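You operate a simulated robot arm through the tools that you are given. There is no shell and no other tool. Be economical: measure what you need, move in short steps, check, and stop when the job is done.

You are at the controls of a simulated two-armed robot. One attempt, no reset.

TASK
Take the cap off the silver flask and lay it down on the top of the test bench.

Only the result counts: the job must be done as asked and must still hold three seconds after the hand-in. Knocking over, shifting, dropping, spilling or breaking anything else fails it. Lids that push on must go on centred and level and be pressed home; caps that screw on are set level and turned clockwise until they are tight.

THE ROBOT
Two 7-joint arms with two-finger parallel grippers on one trunk, on a base that drives. Base frame: it is fixed to the floor where the robot stands at the start and does not move with it; the origin is under the middle of the robot, x ahead of it, y to its left, z up; the surface under the hand at the start is at about z = 0.85. Units: m, rad, N and s.
The left shoulder is at the start at [0.05, 0.209, 1.246], the right one opposite. With the tool pointing down near the work surface each hand reaches from about 0.1 to 0.9 m from the robot's upright axis, wherever it stands, measured 20 degrees to its own side. Payload 4.4 kg a hand.
The TCP of each hand is the grasp point between the finger pads, 0.023 m short of the fingertips. In the tool frame z runs along the fingers and y along their closing line. The gripper opens to 0.094 m. The fingers are 0.038 m wide and 0.01 m thick; the gripper's body (0.054 by 0.096 m) begins 0.039 m behind the TCP.
Orientation is that of the tool frame in the base frame, as [roll, pitch, yaw] about the fixed x, y, z axes, in that order (R = Rz(yaw) Ry(pitch) Rx(roll)). With the fingers straight down and closing along the base's y, the tool's x points along the base's -x, its y along +y and its z along -z.

THE INTERFACE
- The arms move only by the tool apply_moves. It takes "left_commands", "right_commands" or both (then of equal length, played together; a hand with none holds still); each is a list of rows, each a list of 7 numbers: the shift along the tool's x, y, z in units of 40 mm (1.0 is 40 mm), then the turn, a rotation vector about the tool's x, y, z in units of 5 degrees (1.0 is 5 degrees), then the opening, from 0 (shut) to 1 (fully open). In form: [[x, y, z, rx, ry, rz, fingers], ...]. A call has 1 to 10 rows; each row shifts and turns the commanded pose from where the row before left it, along the tool's axes as they then stand. A call with a number of a shift or a turn outside -1 to 1 is refused whole. Rows are played at 5 a second. More than 0.05 m and 0.15 rad between two rows, or a gripper value outside its range, and nothing of the call is played. A pose out of reach is approached as far as the arm can. The call stops where the force on the tool passes 40 N (or 10 N more than at its start, if that is more) or the arm is blocked; 0.2 s more then pass. Each finger travels about 0.108 m/s and halts on what it meets, pressing with about 40 N; the grip force reading is that of the motor and also rises with nothing between the fingers. The clock runs only during rows and for 0.2 s after the last one: add rows that do not move to give the fingers time. It gives the time, the measured TCP pose, the force on the tool (base axes), the opening and the grip force at its end, in the units of the frame above (readings bear some noise), with the torque about the TCP (base axes, N m) and any sound that the robot's microphone picked up.
- Cameras (640 x 400 px; columns grow to the right, rows downward): "scene" is now at [0.1517, -0.0038, 1.4073]; the picture's right is [-0.03, -1.00, 0.00], its down [-0.66, 0.02, -0.75] and it looks along [0.75, -0.02, -0.66] (base axes); focal length 228 px, centre (320, 200). "left" rides on the left gripper at [0.087, -0.016, -0.074] in its tool frame; the picture's right is [0.18, 0.98, 0.00], its down [-0.58, 0.11, -0.81] and it looks along [-0.79, 0.15, 0.59] (tool axes); focal length 243 px, centre (320, 200). "right" rides on the right gripper at [0.087, 0.016, -0.074] in its tool frame; the picture's right is [-0.18, 0.98, 0.00], its down [-0.58, -0.11, -0.81] and it looks along [-0.79, -0.15, 0.59] (tool axes); focal length 243 px, centre (320, 200). There is no depth. A picture from a camera that has moved, and an enlarged one, comes with that camera's place and axes in the base frame and with its lens.
- capture(camera): a new picture of that camera. The clock stands still meanwhile.
- slide_trunk(by): slides the trunk up (or, below 0, down) by that many m; the arms and the scene camera ride with it, the base frame stays. It gives what a move gives, with no picture.
- base_move(legs): drives the robot by 1 to 6 legs, each [ahead, left, turn to the left] in m, m and rad, along the robot's own axes; the way and the turn of a leg run together, so that a leg with both is an arc; at most 1.5 m and 3.142 rad a leg. The arms and the cameras ride along, it lands a little off, and it stops where it bumps. It gives what a move gives.
- pan_tilt(pan, tilt): turns the head with the scene camera to pan (to the left, within 1.396 rad either way) and tilt (down, from -0.506 to 1.204), counted from straight ahead of the robot. It gives what a move gives.
- close_up(camera, box): a new picture of the part [left, top, right, bottom] of that camera's present view, enlarged. The clock stands still meanwhile.
- finish_job(): hands the job in; it is judged then, once.

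Work in short steps. Places have to be worked out from the pictures, the camera data and where the tool is seen: move nearer, look again, correct. Check each grasp and each placing, and mend what went wrong. You have 120 turns and 88 pictures in all, those below and enlarged ones among them. Open the grippers and draw the arms clear of the work before you hand the job in, unless the task says otherwise; then end with one line.

The tools are called after "Call:" as name(argument=value, ...) on one line, values as JSON. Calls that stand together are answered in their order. apply_moves: Moves the arms, as the interface text tells. Its arguments: {"type":"object","properties":{"left_commands":{"type":"array","items":{"type":"array","items":{"type":"number"}}},"right_commands":{"type":"array","items":{"type":"array","items":{"type":"number"}}}},"required":[]} The other tools are called the same way: slide_trunk (by) slides the trunk up or down; base_move (legs) drives the base; pan_tilt (pan, tilt) turns the head that bears the scene camera; capture (camera) takes a picture; close_up (camera, box) takes an enlarged picture of a part of a camera's view; finish_job () hands the job in.

At the start:

```text
time: 0.0
left_position: [0.3481, 0.1778, 0.7404]
left_orientation: [-3.038, 1.072, 2.948]
left_wrist_force: [0.6, 1.0, -0.3]
left_wrist_torque: [0.01, -0.05, 0.0]
left_width: 0.0942
left_finger_force: 0.1
right_position: [0.5042, -0.0832, 1.2408]
right_orientation: [-3.141, 0.0, -3.141]
right_wrist_force: [0.6, 0.2, 0.0]
right_wrist_torque: [-0.02, 0.02, -0.02]
right_width: 0.0939
right_finger_force: 0.1
trunk travel left (down, up): [-0.325, 0.238]
robot x, y, heading: [-0.0012, 0.0003, -0.001]
head pan, tilt: [-0.028, 0.723]
```

scene: 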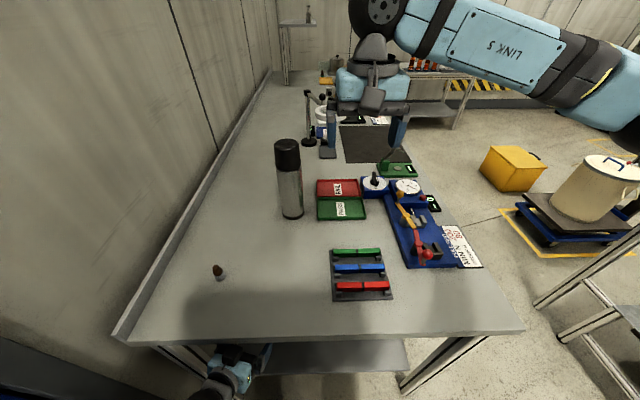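
right: 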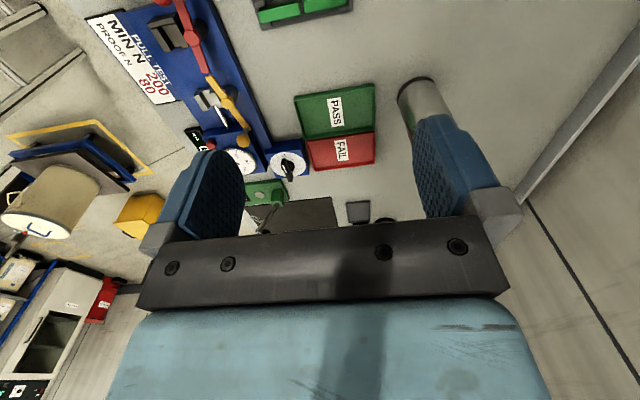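
left: 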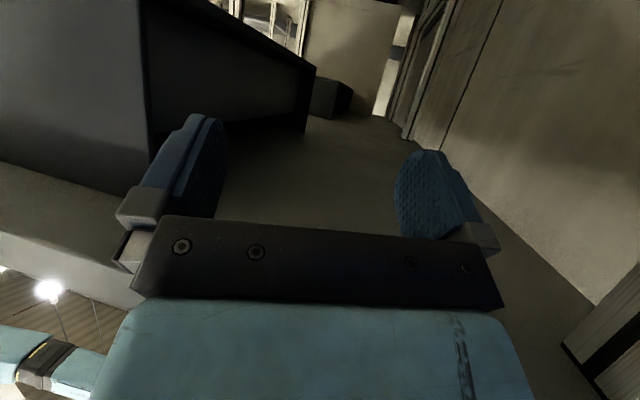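

The flask stands at about (0.73, 0.08), with its cap top near z 1.1. I'll look at it closer.

Call:
close_up(camera="scene", box=[240, 120, 340, 230])

Call:
close_up(camera="right", box=[360, 50, 520, 150])

Call:
close_up(camera="scene", box=[100, 230, 500, 400])

```text
3.64 times, centred on (290, 175) of scene
camera zoom: at [0.1517, -0.0038, 1.4073], right [-0.03, -1.0, 0.0], down [-0.66, 0.02, -0.75], along [0.75, -0.02, -0.66], focal length 829 px, centre (429, 291)
```

zoom: 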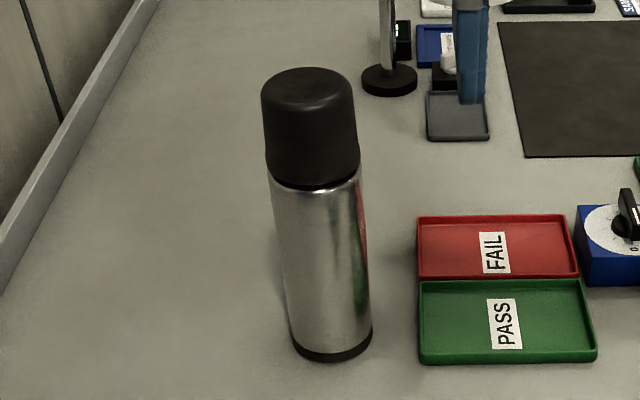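

```text
4.00 times, centred on (440, 100) of right
camera zoom: at [0.4163, -0.0684, 1.3158], right [0.18, 0.98, 0.0], down [0.58, -0.11, 0.81], along [0.79, -0.15, -0.59], focal length 970 px, centre (-160, 600)
```

zoom: 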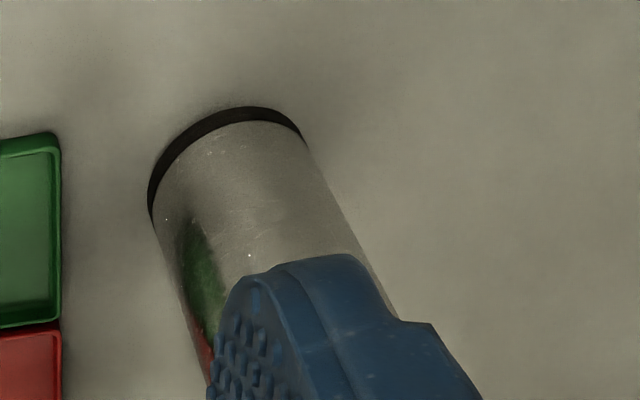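

```text
1.60 times, centred on (300, 315) of scene
camera zoom: at [0.1517, -0.0038, 1.4073], right [-0.03, -1.0, 0.0], down [-0.66, 0.02, -0.75], along [0.75, -0.02, -0.66], focal length 365 px, centre (352, 16)
```

zoom: 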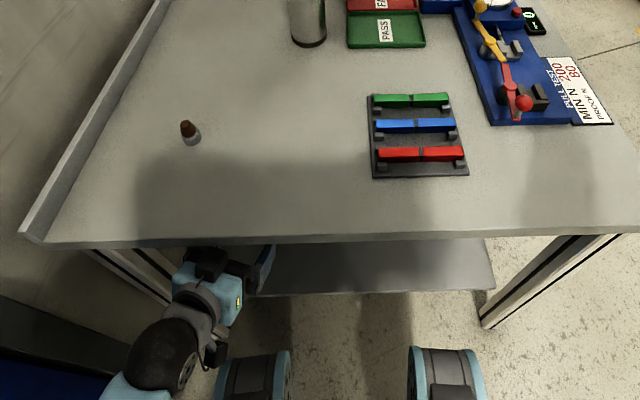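

The left hand is tucked under the bench edge, at about x = 0.31. I'll back the base up a little to free it, because I want it to hold the flask body while the right hand works the cap.

Call:
base_move(legs=[[-0.16, 0, 0]])

Call:
capture(camera="scene")

```text
time: 1.4
left_position: [0.1923, 0.1772, 0.7407]
left_orientation: [-3.036, 1.079, 2.947]
left_wrist_force: [0.2, 0.2, 0.1]
left_wrist_torque: [0.03, -0.02, 0.0]
left_width: 0.094
left_finger_force: 0.0
right_position: [0.3461, -0.0843, 1.241]
right_orientation: [-3.139, 0.003, 3.141]
right_wrist_force: [0.8, -0.1, -0.2]
right_wrist_torque: [0.0, -0.05, 0.03]
right_width: 0.0939
right_finger_force: 0.0
trunk travel left (down, up): [-0.325, 0.238]
robot x, y, heading: [-0.1556, 0.0, 0.001]
head pan, tilt: [-0.028, 0.723]
```

```text
81 pictures are left
camera scene: at [-0.0059, -0.0039, 1.4072], right [-0.03, -1.0, 0.0], down [-0.66, 0.02, -0.75], along [0.75, -0.02, -0.66], focal length 228 px, centre (320, 200)
```

scene: 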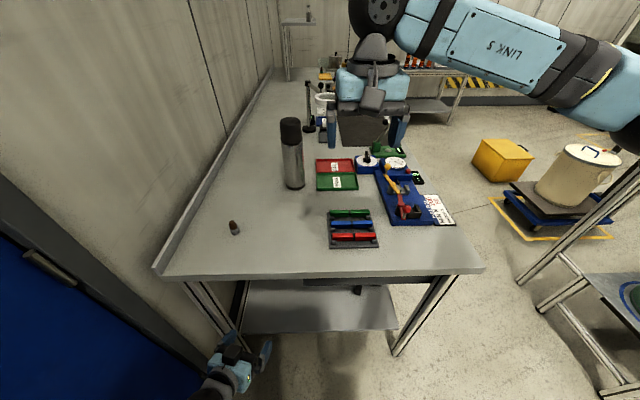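

The left hand is now clear of the bench edge. I'll raise it straight up to about z = 1.0.

Call:
apply_moves(left_commands=[[-0.878, -0.05, -0.477, 0, 0, 0, 1], [-0.878, -0.05, -0.477, 0, 0, 0, 1], [-0.878, -0.05, -0.477, 0, 0, 0, 1], [-0.878, -0.05, -0.477, 0, 0, 0, 1], [-0.878, -0.05, -0.477, 0, 0, 0, 1], [-0.878, -0.05, -0.477, 0, 0, 0, 1]])

```text
time: 2.8
left_position: [0.2149, 0.1698, 0.9545]
left_orientation: [-3.037, 1.075, 2.946]
left_wrist_force: [0.2, 0.2, -0.4]
left_wrist_torque: [0.0, 0.01, 0.02]
left_width: 0.0941
left_finger_force: 0.0
left hand out of reach, approached as far as the arm can: row 5, 6
right_position: [0.3486, -0.0849, 1.2404]
right_orientation: [-3.141, 0.0, -3.142]
right_wrist_force: [-0.4, -0.3, -0.2]
right_wrist_torque: [-0.01, 0.06, -0.01]
right_width: 0.0936
right_finger_force: 0.1
trunk travel left (down, up): [-0.325, 0.238]
robot x, y, heading: [-0.157, 0.0013, -0.0]
head pan, tilt: [-0.028, 0.723]
```

That's close to the bench height I need, but the arm is too folded to go further. I'll move forward along base x, above the bench.

Call:
apply_moves(left_commands=[[-0.47, 0.28, 0.836, 0, 0, 0, 1], [-0.47, 0.28, 0.836, 0, 0, 0, 1], [-0.47, 0.28, 0.836, 0, 0, 0, 1], [-0.47, 0.28, 0.836, 0, 0, 0, 1]])

```text
time: 3.8
left_position: [0.3752, 0.1686, 0.9544]
left_orientation: [-3.039, 1.078, 2.947]
left_wrist_force: [-1.1, 0.5, -1.1]
left_wrist_torque: [0.01, 0.0, 0.0]
left_width: 0.0942
left_finger_force: 0.0
right_position: [0.3487, -0.0843, 1.2395]
right_orientation: [3.141, 0.001, 3.141]
right_wrist_force: [0.0, 0.2, -0.6]
right_wrist_torque: [-0.01, 0.02, 0.02]
right_width: 0.0937
right_finger_force: 0.1
trunk travel left (down, up): [-0.325, 0.238]
robot x, y, heading: [-0.1561, 0.0009, -0.003]
head pan, tilt: [-0.028, 0.723]
```

I'll raise the left hand 4 cm and pitch the tool level, pointing at the flask. I'll also take out the small roll.

Call:
apply_moves(left_commands=[[-0.57, -0.03, -0.31, 0, 0, 0, 1], [-0.57, -0.03, -0.31, 0, 0, 0, 1], [0, 0, 0, 0, -0.95, 0, 1], [0, 0, 0, 0, -0.95, 0, 1], [0, 0, 0, 0, -0.95, 0, 1], [0, 0, 0, 0, -0.95, 0, 1], [0, 0, 0, 0, -0.95, 0, 1], [0, 0, 0, 0, -0.95, 0.57, 1]])

Call:
capture(camera="left")

Call:
capture(camera="scene")

```text
time: 5.6
left_position: [0.3725, 0.1703, 1.0062]
left_orientation: [0.109, 1.564, -0.182]
left_wrist_force: [0.0, -1.1, -0.6]
left_wrist_torque: [0.0, -0.01, 0.01]
left_width: 0.0939
left_finger_force: 0.1
right_position: [0.3473, -0.085, 1.2399]
right_orientation: [-3.141, -0.001, 3.141]
right_wrist_force: [-0.8, -0.6, -0.5]
right_wrist_torque: [-0.01, -0.02, 0.03]
right_width: 0.0944
right_finger_force: 0.1
trunk travel left (down, up): [-0.325, 0.238]
robot x, y, heading: [-0.1548, -0.0004, -0.006]
head pan, tilt: [-0.028, 0.723]
```

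```text
80 pictures are left
camera left: at [0.2984, 0.1754, 0.9186], right [0.28, 0.94, -0.18], down [-0.75, 0.34, 0.58], along [0.6, -0.03, 0.8], focal length 243 px, centre (320, 200)
```

left: 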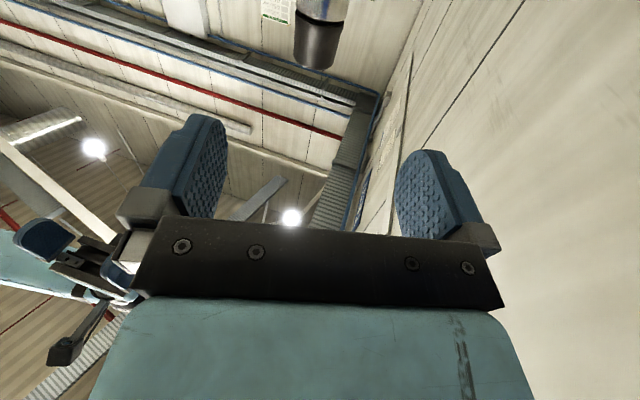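

```text
79 pictures are left
camera scene: at [-0.0052, -0.0037, 1.4071], right [-0.03, -1.0, 0.0], down [-0.66, 0.02, -0.75], along [0.75, -0.02, -0.66], focal length 228 px, centre (320, 200)
```

scene: 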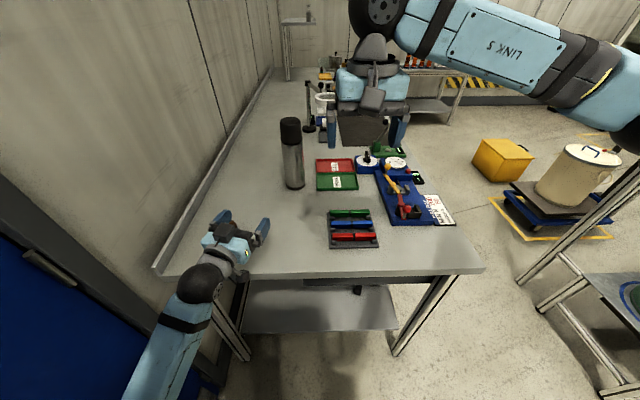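

The left hand is level and pointed roughly at the flask, and all views put the flask near (0.718, 0.077). I'll drive the base back forward 0.14 m.

Call:
base_move(legs=[[0.14, 0, 0]])

Call:
capture(camera="scene")

Call:
capture(camera="left")

```text
time: 6.9
left_position: [0.5143, 0.169, 1.005]
left_orientation: [0.002, 1.565, -0.291]
left_wrist_force: [0.0, 0.2, 0.7]
left_wrist_torque: [0.01, 0.01, 0.01]
left_width: 0.0939
left_finger_force: 0.1
right_position: [0.4875, -0.0859, 1.2393]
right_orientation: [3.141, 0.001, 3.138]
right_wrist_force: [0.3, 0.5, -0.2]
right_wrist_torque: [-0.01, 0.02, 0.02]
right_width: 0.0938
right_finger_force: 0.0
trunk travel left (down, up): [-0.325, 0.238]
robot x, y, heading: [-0.0136, 0.0004, -0.0]
head pan, tilt: [-0.028, 0.723]
```

```text
78 pictures are left
camera scene: at [0.1362, -0.0045, 1.407], right [-0.03, -1.0, 0.0], down [-0.66, 0.02, -0.75], along [0.75, -0.02, -0.66], focal length 228 px, centre (320, 200)
```

scene: 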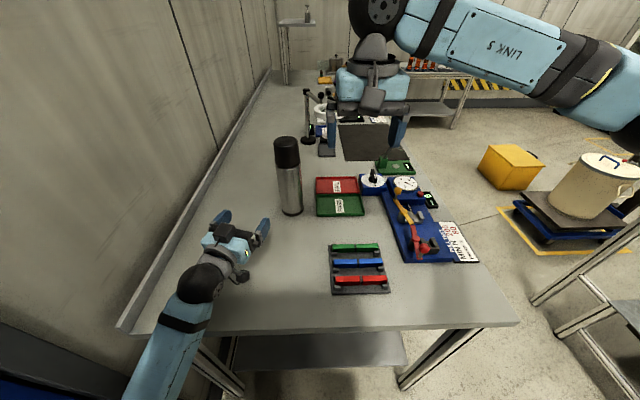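

```text
77 pictures are left
camera left: at [0.4399, 0.1736, 0.9183], right [0.28, 0.94, -0.18], down [-0.74, 0.34, 0.58], along [0.6, -0.03, 0.8], focal length 243 px, centre (320, 200)
```

left: 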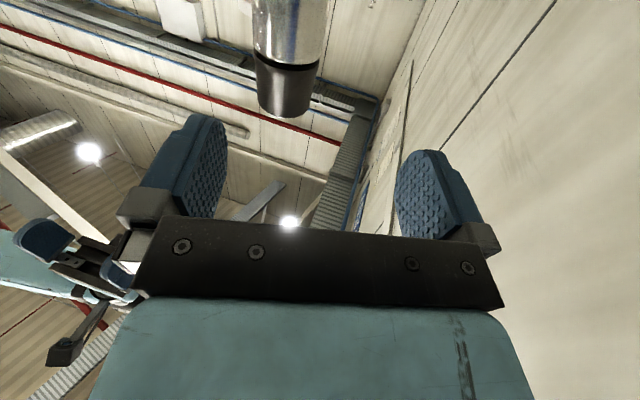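

The flask sits about 0.22 m ahead along the tool and 3 cm toward tool −y. I'll correct sideways, drop 2 cm and advance partway.

Call:
apply_moves(left_commands=[[0.25, -0.375, 0.3, 0, 0, 0, 1], [0.25, -0.375, 0.7, 0, 0, 0, 1], [0, 0, 0.8, 0, 0, 0, 1], [0, 0, 0.8, 0, 0, 0, 1], [0, 0, 0.4, 0, 0, 0, 1]])

Call:
capture(camera="left")

Call:
capture(camera="scene")

```text
time: 8.1
left_position: [0.6178, 0.105, 0.9793]
left_orientation: [2.901, 1.56, 2.608]
left_wrist_force: [0.0, -0.5, 0.4]
left_wrist_torque: [0.0, -0.03, 0.01]
left_width: 0.0939
left_finger_force: 0.1
right_position: [0.4871, -0.086, 1.2442]
right_orientation: [3.141, 0.002, 3.138]
right_wrist_force: [0.0, -0.2, -0.2]
right_wrist_torque: [0.02, 0.0, -0.03]
right_width: 0.0941
right_finger_force: 0.1
trunk travel left (down, up): [-0.325, 0.238]
robot x, y, heading: [-0.019, 0.0001, -0.006]
head pan, tilt: [-0.028, 0.723]
```

```text
76 pictures are left
camera left: at [0.5411, 0.1119, 0.8945], right [0.28, 0.94, -0.18], down [-0.74, 0.33, 0.59], along [0.62, -0.03, 0.79], focal length 243 px, centre (320, 200)
```

left: 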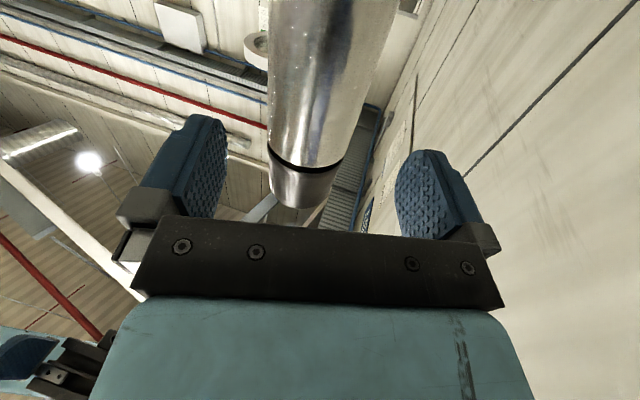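

```text
75 pictures are left
camera scene: at [0.1352, -0.0046, 1.411], right [-0.03, -1.0, 0.0], down [-0.66, 0.02, -0.75], along [0.75, -0.02, -0.66], focal length 228 px, centre (320, 200)
```

scene: 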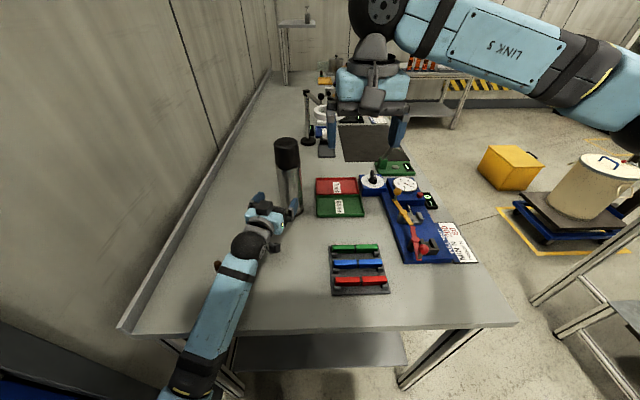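

The flask is centred between the fingers (offset about 1 mm), with about 0.10 m to go. I'll advance 0.09 m with the fingers open.

Call:
apply_moves(left_commands=[[0, 0, 0.6, 0, 0, 0, 1], [0, 0, 0.6, 0, 0, 0, 1], [0, 0, 0.6, 0, 0, 0, 1], [0, 0, 0.5, 0, 0, 0, 1]])

Call:
capture(camera="left")

Call:
close_up(camera="scene", box=[220, 120, 360, 240])

```text
time: 9.1
left_position: [0.7051, 0.0777, 0.9899]
left_orientation: [0.15, 1.559, -0.142]
left_wrist_force: [0.6, 0.1, -0.7]
left_wrist_torque: [0.01, -0.03, 0.01]
left_width: 0.094
left_finger_force: 0.1
right_position: [0.4824, -0.0851, 1.2421]
right_orientation: [3.139, 0.005, -3.141]
right_wrist_force: [0.1, 0.3, 0.0]
right_wrist_torque: [0.02, -0.02, 0.0]
right_width: 0.0942
right_finger_force: 0.0
trunk travel left (down, up): [-0.325, 0.238]
robot x, y, heading: [-0.0171, 0.0013, -0.001]
head pan, tilt: [-0.028, 0.723]
```

```text
74 pictures are left
camera left: at [0.6312, 0.0837, 0.9033], right [0.28, 0.94, -0.18], down [-0.75, 0.34, 0.57], along [0.6, -0.03, 0.8], focal length 243 px, centre (320, 200)
```

left: 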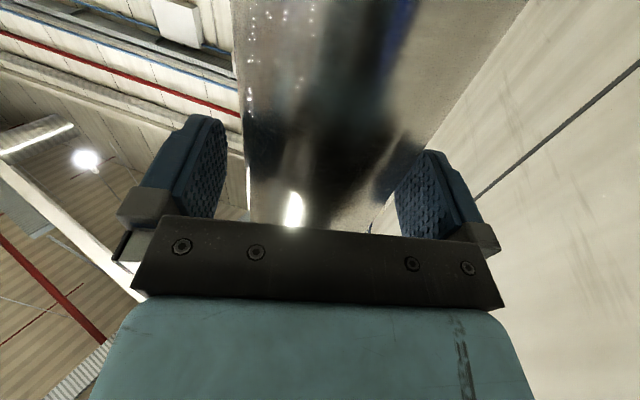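

```text
3.33 times, centred on (290, 180) of scene
camera zoom: at [0.13, -0.0046, 1.4082], right [-0.03, -1.0, 0.0], down [-0.66, 0.02, -0.75], along [0.75, -0.02, -0.66], focal length 760 px, centre (420, 267)
```

zoom: 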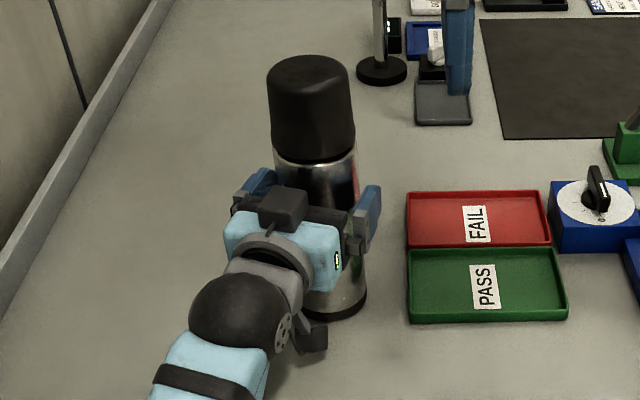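

The flask is between the fingers, so I'll close the left gripper on the body.

Call:
apply_moves(left_commands=[[0, 0, 0, 0, 0, 0, 0.88], [0, 0, 0, 0, 0, 0, 0.82], [0, 0, 0, 0, 0, 0, 0.76], [0, 0, 0, 0, 0, 0, 0.7], [0, 0, 0, 0, 0, 0, 0.6], [0, 0, 0, 0, 0, 0, 0.5]])

Call:
close_up(camera="scene", box=[220, 120, 360, 240])

```text
time: 10.5
left_position: [0.7048, 0.0787, 0.9904]
left_orientation: [0.184, 1.559, -0.11]
left_wrist_force: [-0.9, -0.1, -0.5]
left_wrist_torque: [-0.15, 0.19, -0.07]
left_width: 0.0746
left_finger_force: 39.8
right_position: [0.4824, -0.0853, 1.2423]
right_orientation: [3.141, 0.007, 3.138]
right_wrist_force: [0.6, -0.1, 0.5]
right_wrist_torque: [0.03, 0.02, -0.02]
right_width: 0.0942
right_finger_force: 0.1
trunk travel left (down, up): [-0.325, 0.238]
robot x, y, heading: [-0.0166, -0.0033, -0.009]
head pan, tilt: [-0.028, 0.723]
```

```text
3.33 times, centred on (290, 180) of scene
camera zoom: at [0.1292, -0.0047, 1.4081], right [-0.03, -1.0, 0.0], down [-0.66, 0.02, -0.75], along [0.75, -0.02, -0.66], focal length 760 px, centre (420, 267)
```

zoom: 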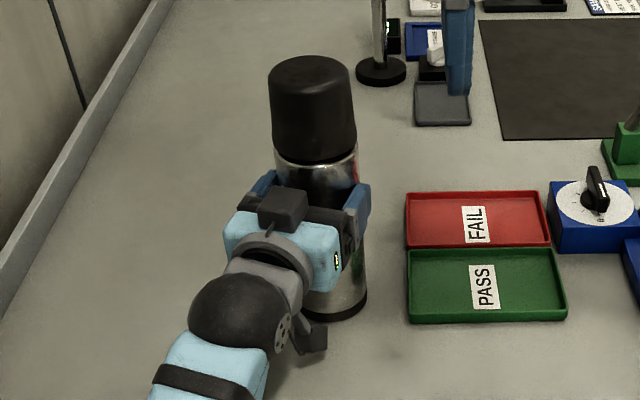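

Flask is held (width 0.0746). Its axis should be near (0.715, 0.076). I'll bring the right hand over the cap at the current height.

Call:
apply_moves(right_commands=[[-0.97, 0.67, 0, 0, 0, 0, 1], [-0.97, 0.67, 0, 0, 0, 0, 1], [-0.97, 0.67, 0, 0, 0, 0, 1], [-0.97, 0.67, 0, 0, 0, 0, 1], [-0.97, 0.67, 0, 0, 0, 0, 1], [-0.97, 0.67, 0, 0, 0, 0, 1]])

Call:
capture(camera="right")

Call:
capture(camera="scene")

```text
time: 11.9
left_position: [0.7053, 0.0765, 0.9917]
left_orientation: [0.13, 1.559, -0.162]
left_wrist_force: [-0.2, -0.3, -0.5]
left_wrist_torque: [0.01, 0.06, -0.03]
left_width: 0.0747
left_finger_force: 39.8
right_position: [0.7166, 0.0738, 1.2444]
right_orientation: [3.14, 0.008, 3.139]
right_wrist_force: [0.1, 0.5, -0.3]
right_wrist_torque: [-0.01, -0.05, 0.02]
right_width: 0.0942
right_finger_force: 0.1
trunk travel left (down, up): [-0.325, 0.238]
robot x, y, heading: [-0.0126, -0.0027, -0.008]
head pan, tilt: [-0.028, 0.723]
```

```text
71 pictures are left
camera right: at [0.6276, 0.0896, 1.3187], right [0.18, 0.98, 0.0], down [0.58, -0.11, 0.81], along [0.8, -0.15, -0.59], focal length 243 px, centre (320, 200)
```

right: 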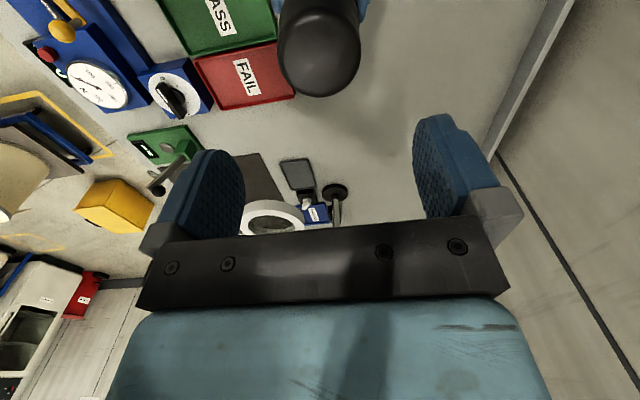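

```text
70 pictures are left
camera scene: at [0.129, -0.0042, 1.4082], right [-0.03, -1.0, 0.0], down [-0.66, 0.02, -0.75], along [0.75, -0.02, -0.66], focal length 228 px, centre (320, 200)
```

scene: 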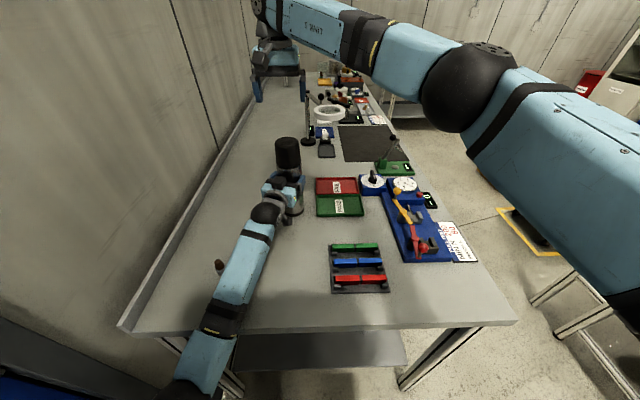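

Right hand is centred over the cap to within a few mm. Before gripping I'll turn the wrist clockwise about 80° so I have plenty of counter-clockwise travel.

Call:
apply_moves(right_commands=[[0, 0, 0, 0, 0, 1, 1], [0, 0, 0, 0, 0, 1, 1], [0, 0, 0, 0, 0, 1, 1], [0, 0, 0, 0, 0, 1, 1], [0, 0, 0, 0, 0, 1, 1], [0, 0, 0, 0, 0, 1, 1], [0, 0, 0, 0, 0, 1, 1], [0, 0, 0, 0, 0, 1, 1]])

Call:
apply_moves(right_commands=[[0, 0, 0, 0, 0, 1, 1], [0, 0, 0, 0, 0, 1, 1], [0, 0, 0, 0, 0, 1, 1], [0, 0, 0, 0, 0, 1, 1], [0, 0, 0, 0, 0, 1, 1], [0, 0, 0, 0, 0, 1, 1], [0, 0, 0, 0, 0, 1, 1], [0, 0, 0, 0, 0, 1, 1]])

Call:
capture(camera="right")

```text
time: 13.7
left_position: [0.7048, 0.0772, 0.9908]
left_orientation: [0.204, 1.556, -0.086]
left_wrist_force: [0.4, 1.4, -0.2]
left_wrist_torque: [0.05, 0.04, 0.01]
left_width: 0.0747
left_finger_force: 39.7
right_position: [0.7158, 0.0744, 1.2451]
right_orientation: [3.137, 0.001, 2.439]
right_wrist_force: [-0.2, -0.2, -0.8]
right_wrist_torque: [-0.02, 0.01, -0.01]
right_width: 0.0938
right_finger_force: 0.1
trunk travel left (down, up): [-0.325, 0.238]
robot x, y, heading: [-0.0152, 0.0, -0.001]
head pan, tilt: [-0.028, 0.723]
```

```text
time: 15.5
left_position: [0.7051, 0.0773, 0.9905]
left_orientation: [0.205, 1.559, -0.088]
left_wrist_force: [-0.9, 0.7, -0.7]
left_wrist_torque: [0.01, 0.12, -0.03]
left_width: 0.0748
left_finger_force: 40.4
right_position: [0.7158, 0.0742, 1.2456]
right_orientation: [3.134, 0.002, 1.739]
right_wrist_force: [-0.1, 0.8, 0.0]
right_wrist_torque: [0.01, 0.01, -0.01]
right_width: 0.094
right_finger_force: 0.0
trunk travel left (down, up): [-0.325, 0.238]
robot x, y, heading: [-0.0207, -0.0006, -0.003]
head pan, tilt: [-0.028, 0.723]
```

```text
69 pictures are left
camera right: at [0.7152, 0.1614, 1.3202], right [1.0, -0.02, 0.01], down [-0.01, -0.59, 0.81], along [-0.01, -0.81, -0.59], focal length 243 px, centre (320, 200)
```

right: 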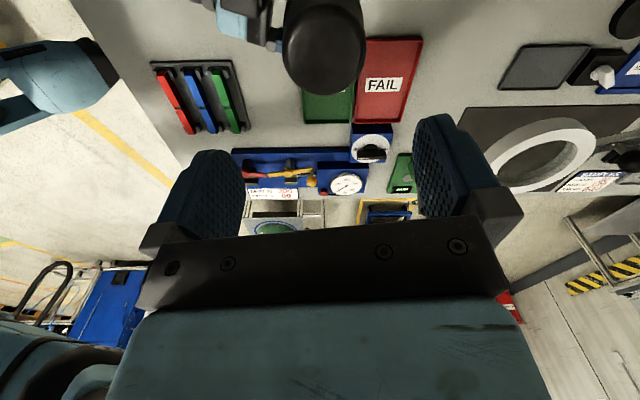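

Cap is still centred under the hand, so I'll descend to TCP z ≈ 1.095 with the fingers open.

Call:
apply_moves(right_commands=[[0.04, 0, 0.9, 0, 0, 0, 1], [0, 0, 0.9, 0, 0, 0, 1], [0, 0, 0.7, 0, 0, 0, 1], [0, 0, 0.6, 0, 0, 0, 1], [0, 0, 0.4, 0, 0, 0, 1], [0, 0, 0.25, 0, 0, 0, 1]])

Call:
close_up(camera="scene", box=[220, 90, 360, 210])

Call:
capture(camera="right")

```text
time: 16.9
left_position: [0.7052, 0.0769, 0.9901]
left_orientation: [0.208, 1.559, -0.087]
left_wrist_force: [-1.3, 1.2, -0.5]
left_wrist_torque: [0.01, 0.05, 0.02]
left_width: 0.075
left_finger_force: 39.8
right_position: [0.7167, 0.0753, 1.0943]
right_orientation: [3.134, 0.0, 1.743]
right_wrist_force: [-0.6, 0.7, 0.4]
right_wrist_torque: [0.0, 0.01, -0.03]
right_width: 0.0941
right_finger_force: 0.0
trunk travel left (down, up): [-0.325, 0.238]
robot x, y, heading: [-0.0168, -0.0016, -0.006]
head pan, tilt: [-0.028, 0.723]
```

```text
3.33 times, centred on (290, 150) of scene
camera zoom: at [0.1293, -0.0051, 1.4081], right [-0.03, -1.0, 0.0], down [-0.66, 0.02, -0.75], along [0.75, -0.02, -0.66], focal length 760 px, centre (420, 367)
```

zoom: 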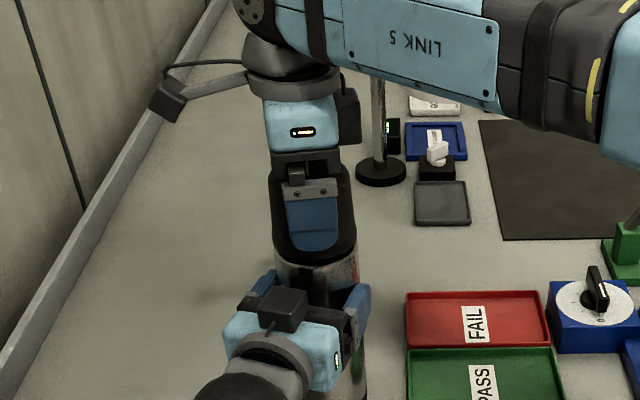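

```text
67 pictures are left
camera right: at [0.7168, 0.1621, 1.17], right [1.0, -0.01, 0.01], down [-0.01, -0.59, 0.81], along [-0.01, -0.81, -0.59], focal length 243 px, centre (320, 200)
```

right: 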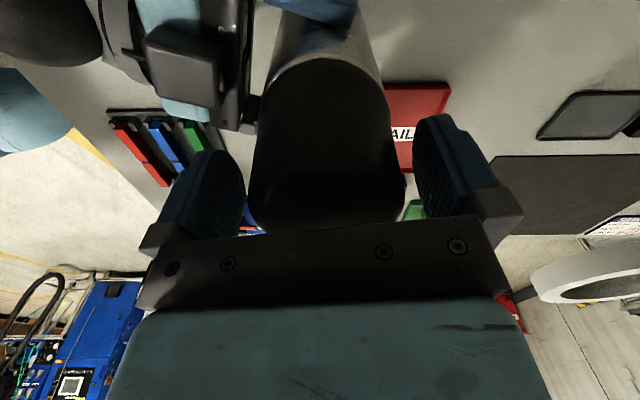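

The fingertips end just above the cap's lower rim. I'll close the right gripper on the cap.

Call:
apply_moves(right_commands=[[0, 0, 0, 0, 0, 0, 0.88], [0, 0, 0, 0, 0, 0, 0.82], [0, 0, 0, 0, 0, 0, 0.76], [0, 0, 0, 0, 0, 0, 0.7], [0, 0, 0, 0, 0, 0, 0.6], [0, 0, 0, 0, 0, 0, 0.5]])

```text
time: 18.3
left_position: [0.7059, 0.0771, 0.9913]
left_orientation: [0.181, 1.559, -0.111]
left_wrist_force: [-23.0, -7.6, 0.3]
left_wrist_torque: [0.79, -0.9, -0.63]
left_width: 0.0748
left_finger_force: 40.1
right_position: [0.718, 0.0761, 1.0957]
right_orientation: [3.132, -0.001, 1.742]
right_wrist_force: [20.5, 6.3, 0.1]
right_wrist_torque: [0.06, -1.14, 0.49]
right_width: 0.0726
right_finger_force: 40.1
trunk travel left (down, up): [-0.325, 0.238]
robot x, y, heading: [-0.0167, 0.0004, -0.002]
head pan, tilt: [-0.028, 0.723]
```

Cap is gripped (0.0726), with a 20 N side load from a small offset. I'll ease the right hand about 2 mm toward +x to relieve it.

Call:
apply_moves(right_commands=[[0, 0.05, 0, 0, 0, 0, 0.5], [0, 0, 0, 0, 0, 0, 0.5]])

```text
time: 18.9
left_position: [0.7049, 0.0772, 0.991]
left_orientation: [0.087, 1.558, -0.207]
left_wrist_force: [-10.4, -8.2, 5.1]
left_wrist_torque: [0.1, 0.2, -0.44]
left_width: 0.0745
left_finger_force: 40.3
right_position: [0.7182, 0.0753, 1.0966]
right_orientation: [3.136, 0.0, 1.744]
right_wrist_force: [9.7, 5.0, 1.0]
right_wrist_torque: [-0.09, -0.97, 0.35]
right_width: 0.0723
right_finger_force: 39.5
trunk travel left (down, up): [-0.325, 0.238]
robot x, y, heading: [-0.0181, 0.0004, -0.006]
head pan, tilt: [-0.028, 0.723]
```

Better. Now a small counter-clockwise turn (−rz) to see how the cap responds.

Call:
apply_moves(right_commands=[[0, 0.03, 0, 0, 0, -0.5, 0.5], [0, 0, 0, 0, 0, -0.5, 0.5], [0, 0, 0, 0, 0, -0.5, 0.5], [0, 0, 0, 0, 0, -0.5, 0.5]])

```text
time: 19.9
left_position: [0.7045, 0.0772, 0.9901]
left_orientation: [0.214, 1.557, -0.078]
left_wrist_force: [13.0, 5.2, 7.3]
left_wrist_torque: [-0.1, 0.42, 0.02]
left_width: 0.0745
left_finger_force: 39.9
right_position: [0.7193, 0.0765, 1.094]
right_orientation: [3.136, 0.001, 1.918]
right_wrist_force: [-13.9, -1.9, 9.8]
right_wrist_torque: [-0.02, 1.44, -0.08]
right_width: 0.0723
right_finger_force: 39.9
trunk travel left (down, up): [-0.325, 0.238]
robot x, y, heading: [-0.0137, -0.0009, -0.01]
head pan, tilt: [-0.028, 0.723]
```

Turned 10° with low torque and the hand is being lifted a little, which suggests a screw thread. I'll keep turning counter-clockwise with a slight rise.

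Call:
apply_moves(right_commands=[[0, -0.025, -0.01, 0, 0, -1, 0.5], [0, 0, -0.004, 0, 0, -1, 0.5], [0, 0, -0.004, 0, 0, -1, 0.5], [0, 0, -0.004, 0, 0, -1, 0.5], [0, 0, -0.004, 0, 0, -1, 0.5], [0, 0, -0.004, 0, 0, -1, 0.5]])

```text
time: 21.3
left_position: [0.7052, 0.0765, 0.9901]
left_orientation: [0.241, 1.558, -0.052]
left_wrist_force: [9.0, 13.7, 1.6]
left_wrist_torque: [-0.84, 0.23, 0.22]
left_width: 0.0737
left_finger_force: 39.7
right_position: [0.7185, 0.0748, 1.0947]
right_orientation: [3.137, 0.005, 2.441]
right_wrist_force: [-8.9, -13.4, -4.7]
right_wrist_torque: [-0.67, 0.87, -0.04]
right_width: 0.0729
right_finger_force: 40.4
trunk travel left (down, up): [-0.325, 0.238]
robot x, y, heading: [-0.0135, -0.0008, -0.001]
head pan, tilt: [-0.028, 0.723]
```

Still smooth. I'll keep turning counter-clockwise and correct the small lateral load.

Call:
apply_moves(right_commands=[[0, -0.03, -0.004, 0, 0, -1, 0.5], [0, 0, -0.004, 0, 0, -1, 0.5], [0, 0, -0.004, 0, 0, -1, 0.5], [0, 0, -0.004, 0, 0, -1, 0.5], [0, 0, -0.004, 0, 0, -1, 0.5], [0, 0, -0.004, 0, 0, -1, 0.5], [0, 0, -0.004, 0, 0, -1, 0.5], [0, 0, -0.004, 0, 0, -1, 0.5]])

```text
time: 23.1
left_position: [0.7052, 0.0771, 0.9906]
left_orientation: [0.212, 1.558, -0.079]
left_wrist_force: [2.3, 29.9, 9.2]
left_wrist_torque: [-1.78, -0.39, 0.46]
left_width: 0.0738
left_finger_force: 39.5
right_position: [0.7189, 0.0731, 1.097]
right_orientation: [-3.141, 0.005, 3.139]
right_wrist_force: [-0.8, -29.3, -13.4]
right_wrist_torque: [-1.42, 0.51, -0.05]
right_width: 0.0726
right_finger_force: 40.5
trunk travel left (down, up): [-0.325, 0.238]
robot x, y, heading: [-0.0147, 0.0018, -0.001]
head pan, tilt: [-0.028, 0.723]
```

Side load has built up along −y, so I'll ease 2.5 mm that way, stop adding rise, and keep turning.

Call:
apply_moves(right_commands=[[0, -0.06, 0.02, 0, 0, 0, 0.5], [0, 0, 0, 0, 0, -1, 0.5], [0, 0, 0, 0, 0, -1, 0.5], [0, 0, 0, 0, 0, -1, 0.5], [0, 0, 0, 0, 0, -1, 0.5], [0, 0, 0, 0, 0, -1, 0.5]])

```text
time: 24.5
left_position: [0.7063, 0.0778, 0.9906]
left_orientation: [0.213, 1.56, -0.078]
left_wrist_force: [-10.0, 20.4, 2.7]
left_wrist_torque: [-1.51, -0.74, 0.28]
left_width: 0.0737
left_finger_force: 40.1
right_position: [0.718, 0.0716, 1.0968]
right_orientation: [-3.139, 0.009, -2.707]
right_wrist_force: [9.7, -20.2, -6.4]
right_wrist_torque: [-0.67, -0.39, -0.08]
right_width: 0.0722
right_finger_force: 40.2
trunk travel left (down, up): [-0.325, 0.238]
robot x, y, heading: [-0.0194, -0.002, -0.003]
head pan, tilt: [-0.028, 0.723]
```

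I'll ease along −tool y again and continue turning.

Call:
apply_moves(right_commands=[[0, -0.05, 0, 0, 0, 0, 0.5], [0, 0, -0.002, 0, 0, -1, 0.5], [0, 0, -0.002, 0, 0, -1, 0.5], [0, 0, -0.002, 0, 0, -1, 0.5], [0, 0, -0.002, 0, 0, -1, 0.5], [0, 0, -0.002, 0, 0, -1, 0.5], [0, 0, -0.002, 0, 0, -1, 0.5], [0, 0, -0.002, 0, 0, -1, 0.5], [0, 0, -0.002, 0, 0, -1, 0.5]])

```text
time: 26.5
left_position: [0.7054, 0.0779, 0.9902]
left_orientation: [0.218, 1.559, -0.076]
left_wrist_force: [-2.1, -2.6, 2.0]
left_wrist_torque: [0.18, 0.04, -0.06]
left_width: 0.0738
left_finger_force: 39.8
right_position: [0.7182, 0.0696, 1.0977]
right_orientation: [-3.138, 0.007, -2.406]
right_wrist_force: [1.1, 2.9, -5.8]
right_wrist_torque: [0.13, -0.21, -0.01]
right_width: 0.0724
right_finger_force: 40.2
right hand out of reach, approached as far as the arm can: row 6, 7, 8, 9
trunk travel left (down, up): [-0.325, 0.238]
robot x, y, heading: [-0.0179, 0.0012, 0.001]
head pan, tilt: [-0.028, 0.723]
```

The wrist limit is at yaw −2.41, about 122° turned. I'll lift gently by 4 mm to see whether the cap is already free.

Call:
apply_moves(right_commands=[[0, 0, -0.05, 0, 0, 0, 0.5], [0, 0, -0.05, 0, 0, 0, 0.5]])

Call:
close_up(camera="scene", box=[220, 90, 360, 210])

```text
time: 27.1
left_position: [0.7046, 0.0771, 0.9927]
left_orientation: [0.086, 1.555, -0.206]
left_wrist_force: [5.2, 2.9, 21.2]
left_wrist_torque: [-0.48, 0.68, 0.04]
left_width: 0.0739
left_finger_force: 39.6
right_position: [0.7171, 0.0718, 1.0997]
right_orientation: [-3.138, 0.003, -2.409]
right_wrist_force: [-4.0, -2.5, -24.1]
right_wrist_torque: [-0.04, -0.36, 0.03]
right_width: 0.0721
right_finger_force: 39.5
trunk travel left (down, up): [-0.325, 0.238]
robot x, y, heading: [-0.0182, 0.0019, -0.003]
head pan, tilt: [-0.028, 0.723]
```

```text
3.33 times, centred on (290, 150) of scene
camera zoom: at [0.1292, -0.0051, 1.4077], right [-0.03, -1.0, 0.0], down [-0.66, 0.02, -0.75], along [0.75, -0.02, -0.66], focal length 760 px, centre (420, 367)
```

zoom: 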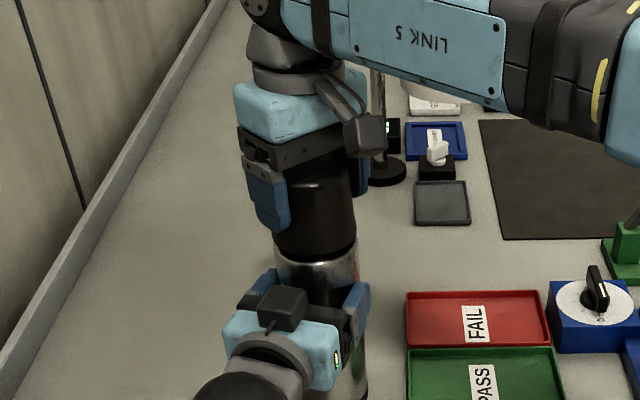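

The cap resists at 24 N, so it's still threaded. I'll undo the lift, open, turn the wrist back clockwise and regrip.

Call:
apply_moves(right_commands=[[0, 0, 0.08, 0, 0, 0, 0.5], [0, 0, 0, 0, 0, 0, 0.7], [0, 0, 0, 0, 0, 0, 1], [0, 0, 0, 0, 0, 0, 1], [0, 0, 0, 0, 0, 1, 1], [0, 0, 0, 0, 0, 1, 1], [0, 0, 0, 0, 0, 1, 1], [0, 0, 0, 0, 0, 1, 1], [0, 0, 0, 0, 0, 1, 1], [0, 0, 0, 0, 0, 1, 1]])

Call:
apply_moves(right_commands=[[0, 0, 0, 0, 0, 1, 1], [0, 0, 0, 0, 0, 1, 1], [0, 0, 0, 0, 0, 1, 1], [0, 0, 0, 0, 0, 1, 1], [0, 0, 0, 0, 0, 1, 1], [0, 0, 0, 0, 0, 1, 1], [0, 0, 0, 0, 0, 1, 1], [0, 0, 0, 0, 0, 1, 1], [0, 0, 0, 0, 0, 1, 1], [0, 0, 0, 0, 0, 1, 1]])

Call:
apply_moves(right_commands=[[0, 0, 0, 0, 0, 1, 1], [0, 0, 0, 0, 0, 1, 1], [0, 0, 0, 0, 0, 1, 1], [0, 0, 0, 0, 0, 1, 1], [0, 0, 0, 0, 0, 1, 1], [0, 0, 0, 0, 0, 1, 1], [0, 0, 0, 0, 0, 1, 1], [0, 0, 0, 0, 0, 1, 1], [0, 0, 0, 0, 0, 1, 1], [0, 0, 0, 0, 0, 1, 1]])

Call:
capture(camera="right")

Call:
close_up(camera="scene", box=[220, 90, 360, 210])

```text
time: 29.3
left_position: [0.7062, 0.0767, 0.99]
left_orientation: [0.256, 1.56, -0.037]
left_wrist_force: [-0.2, -0.4, -0.2]
left_wrist_torque: [0.02, 0.07, -0.01]
left_width: 0.074
left_finger_force: 39.9
right_position: [0.7186, 0.0704, 1.1002]
right_orientation: [3.142, 0.008, -2.932]
right_wrist_force: [0.7, 0.4, 0.1]
right_wrist_torque: [-0.01, 0.0, 0.0]
right_width: 0.094
right_finger_force: 0.0
trunk travel left (down, up): [-0.325, 0.238]
robot x, y, heading: [-0.012, 0.0016, -0.004]
head pan, tilt: [-0.028, 0.723]
```

```text
time: 31.5
left_position: [0.7042, 0.0778, 0.9906]
left_orientation: [0.247, 1.559, -0.044]
left_wrist_force: [-0.4, -0.1, -1.0]
left_wrist_torque: [0.04, 0.04, -0.01]
left_width: 0.0737
left_finger_force: 40.3
right_position: [0.7192, 0.0703, 1.0993]
right_orientation: [3.135, 0.004, 2.477]
right_wrist_force: [0.1, -1.0, 0.2]
right_wrist_torque: [-0.01, -0.05, -0.02]
right_width: 0.094
right_finger_force: 0.2
trunk travel left (down, up): [-0.325, 0.238]
robot x, y, heading: [-0.0157, 0.0036, -0.003]
head pan, tilt: [-0.028, 0.723]
```

```text
time: 33.7
left_position: [0.7058, 0.0763, 0.9915]
left_orientation: [0.252, 1.558, -0.041]
left_wrist_force: [-0.4, 0.7, -0.4]
left_wrist_torque: [0.02, 0.06, 0.0]
left_width: 0.0737
left_finger_force: 40.2
right_position: [0.7187, 0.0706, 1.0998]
right_orientation: [3.136, -0.002, 1.605]
right_wrist_force: [-0.1, 0.0, -0.6]
right_wrist_torque: [0.02, -0.02, -0.05]
right_width: 0.0941
right_finger_force: 0.0
trunk travel left (down, up): [-0.325, 0.238]
robot x, y, heading: [-0.0139, -0.001, -0.001]
head pan, tilt: [-0.028, 0.723]
```

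```text
65 pictures are left
camera right: at [0.7303, 0.1558, 1.1742], right [0.99, -0.15, 0.01], down [-0.09, -0.59, 0.8], along [-0.12, -0.8, -0.59], focal length 243 px, centre (320, 200)
```

right: 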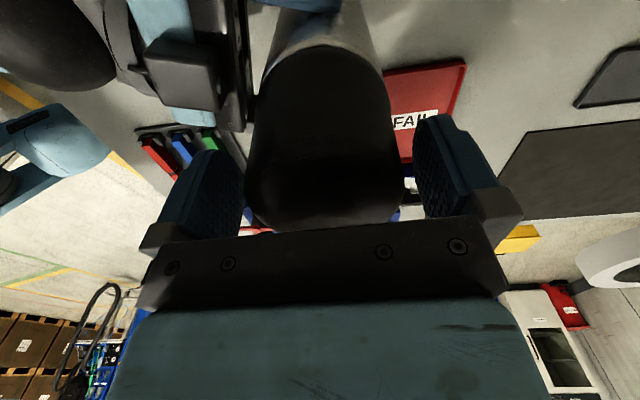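

```text
3.33 times, centred on (290, 150) of scene
camera zoom: at [0.1294, -0.0057, 1.408], right [-0.03, -1.0, 0.0], down [-0.66, 0.02, -0.75], along [0.75, -0.02, -0.66], focal length 760 px, centre (420, 367)
```

zoom: 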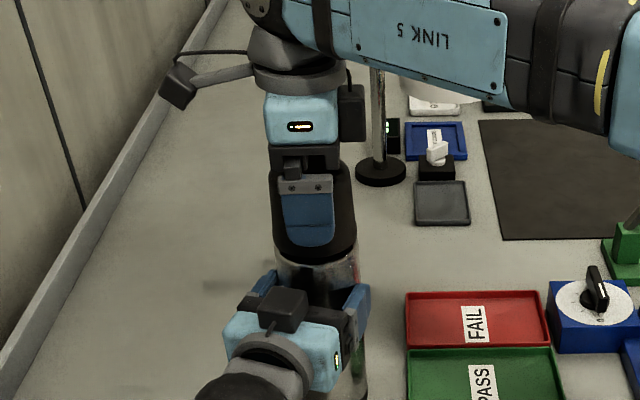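

Cap is between the fingers again, so I'll regrip it.

Call:
apply_moves(right_commands=[[0, 0, 0, 0, 0, 0, 0.88], [0, 0, 0, 0, 0, 0, 0.82], [0, 0, 0, 0, 0, 0, 0.76], [0, 0, 0, 0, 0, 0, 0.7], [0, 0, 0, 0, 0, 0, 0.6], [0, 0, 0, 0, 0, 0, 0.5]])

```text
time: 35.1
left_position: [0.7052, 0.0753, 0.991]
left_orientation: [0.246, 1.558, -0.045]
left_wrist_force: [-23.1, -4.4, -0.2]
left_wrist_torque: [0.58, -0.95, -0.19]
left_width: 0.074
left_finger_force: 39.9
right_position: [0.719, 0.0697, 1.0991]
right_orientation: [3.132, -0.003, 1.607]
right_wrist_force: [23.1, 4.3, 0.3]
right_wrist_torque: [-0.14, -1.47, -0.08]
right_width: 0.0727
right_finger_force: 40.1
trunk travel left (down, up): [-0.325, 0.238]
robot x, y, heading: [-0.015, -0.0008, -0.006]
head pan, tilt: [-0.028, 0.723]
```

I'll relieve the +x load (about 2.5 mm along tool y), then turn counter-clockwise.

Call:
apply_moves(right_commands=[[0, 0.065, 0, 0, 0, 0, 0.5], [0, 0, -0.002, 0, 0, -1, 0.5], [0, 0, -0.002, 0, 0, -1, 0.5], [0, 0, -0.002, 0, 0, -1, 0.5], [0, 0, -0.002, 0, 0, -1, 0.5], [0, 0, -0.002, 0, 0, -1, 0.5], [0, 0, -0.002, 0, 0, -1, 0.5]])

```text
time: 36.7
left_position: [0.7045, 0.0769, 0.9912]
left_orientation: [0.281, 1.558, -0.01]
left_wrist_force: [1.3, 3.8, 0.2]
left_wrist_torque: [-0.03, 0.21, 0.03]
left_width: 0.0738
left_finger_force: 40.1
right_position: [0.7218, 0.0699, 1.0988]
right_orientation: [3.136, 0.002, 2.13]
right_wrist_force: [-0.6, -2.8, 0.5]
right_wrist_torque: [-0.14, -0.07, 0.0]
right_width: 0.0724
right_finger_force: 39.9
trunk travel left (down, up): [-0.325, 0.238]
robot x, y, heading: [-0.0179, -0.0024, -0.004]
head pan, tilt: [-0.028, 0.723]
```

Forces are near zero and the hand is well centred. I'll continue the turn.

Call:
apply_moves(right_commands=[[0, 0, -0.003, 0, 0, -1, 0.5], [0, 0, -0.003, 0, 0, -1, 0.5], [0, 0, -0.003, 0, 0, -1, 0.5], [0, 0, -0.003, 0, 0, -1, 0.5], [0, 0, -0.003, 0, 0, -1, 0.5], [0, 0, -0.003, 0, 0, -1, 0.5], [0, 0, -0.003, 0, 0, -1, 0.5], [0, 0, -0.003, 0, 0, -1, 0.5], [0, 0, -0.003, 0, 0, -1, 0.5], [0, 0, -0.003, 0, 0, -1, 0.5]])

Call:
apply_moves(right_commands=[[0, 0, -0.003, 0, 0, -1, 0.5], [0, 0, -0.003, 0, 0, -1, 0.5], [0, 0, -0.003, 0, 0, -1, 0.5], [0, 0, -0.003, 0, 0, -1, 0.5], [0, 0, -0.003, 0, 0, -1, 0.5], [0, 0, -0.003, 0, 0, -1, 0.5], [0, 0, -0.003, 0, 0, -1, 0.5], [0, 0, -0.003, 0, 0, -1, 0.5], [0, 0, -0.003, 0, 0, -1, 0.5]])

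Call:
close_up(camera="scene", box=[220, 90, 360, 210])

```text
time: 38.9
left_position: [0.7054, 0.0757, 0.9913]
left_orientation: [0.27, 1.558, -0.026]
left_wrist_force: [-12.0, -6.4, 1.2]
left_wrist_torque: [0.84, -1.02, -0.15]
left_width: 0.0737
left_finger_force: 40.7
right_position: [0.7217, 0.0704, 1.1012]
right_orientation: [3.138, 0.005, 3.005]
right_wrist_force: [11.6, 7.4, -5.0]
right_wrist_torque: [-0.05, -0.33, 0.0]
right_width: 0.0727
right_finger_force: 40.0
trunk travel left (down, up): [-0.325, 0.238]
robot x, y, heading: [-0.0158, 0.001, 0.002]
head pan, tilt: [-0.028, 0.723]
```

```text
time: 40.9
left_position: [0.7057, 0.0769, 0.9904]
left_orientation: [0.273, 1.557, -0.019]
left_wrist_force: [-9.7, -24.3, -0.5]
left_wrist_torque: [2.14, -0.55, -0.37]
left_width: 0.0738
left_finger_force: 39.9
right_position: [0.7189, 0.072, 1.1019]
right_orientation: [-3.141, 0.007, -2.49]
right_wrist_force: [10.3, 24.2, -4.4]
right_wrist_torque: [0.52, -0.56, 0.0]
right_width: 0.072
right_finger_force: 40.4
trunk travel left (down, up): [-0.325, 0.238]
robot x, y, heading: [-0.0242, -0.0026, -0.005]
head pan, tilt: [-0.028, 0.723]
```

```text
3.33 times, centred on (290, 150) of scene
camera zoom: at [0.1295, -0.0053, 1.4081], right [-0.03, -1.0, 0.0], down [-0.66, 0.02, -0.75], along [0.75, -0.02, -0.66], focal length 760 px, centre (420, 367)
```

zoom: 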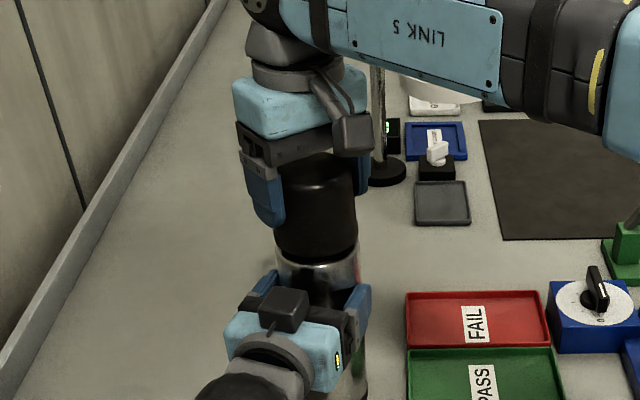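

About 125° more is done. I'll relieve the lateral load and test-lift a few mm.

Call:
apply_moves(right_commands=[[-0.04, 0.025, 0, 0, 0, 0, 0.5], [0, 0, -0.05, 0, 0, 0, 0.5], [0, 0, -0.05, 0, 0, 0, 0.5]])

```text
time: 41.7
left_position: [0.705, 0.077, 0.9922]
left_orientation: [0.132, 1.555, -0.16]
left_wrist_force: [6.4, -15.8, 18.7]
left_wrist_torque: [1.24, 0.11, -0.19]
left_width: 0.0735
left_finger_force: 39.7
right_position: [0.7207, 0.0729, 1.1033]
right_orientation: [-3.139, 0.003, -2.495]
right_wrist_force: [-6.9, 15.5, -22.8]
right_wrist_torque: [0.36, 0.3, -0.02]
right_width: 0.0725
right_finger_force: 39.9
trunk travel left (down, up): [-0.325, 0.238]
robot x, y, heading: [-0.0143, -0.0007, 0.0]
head pan, tilt: [-0.028, 0.723]
```

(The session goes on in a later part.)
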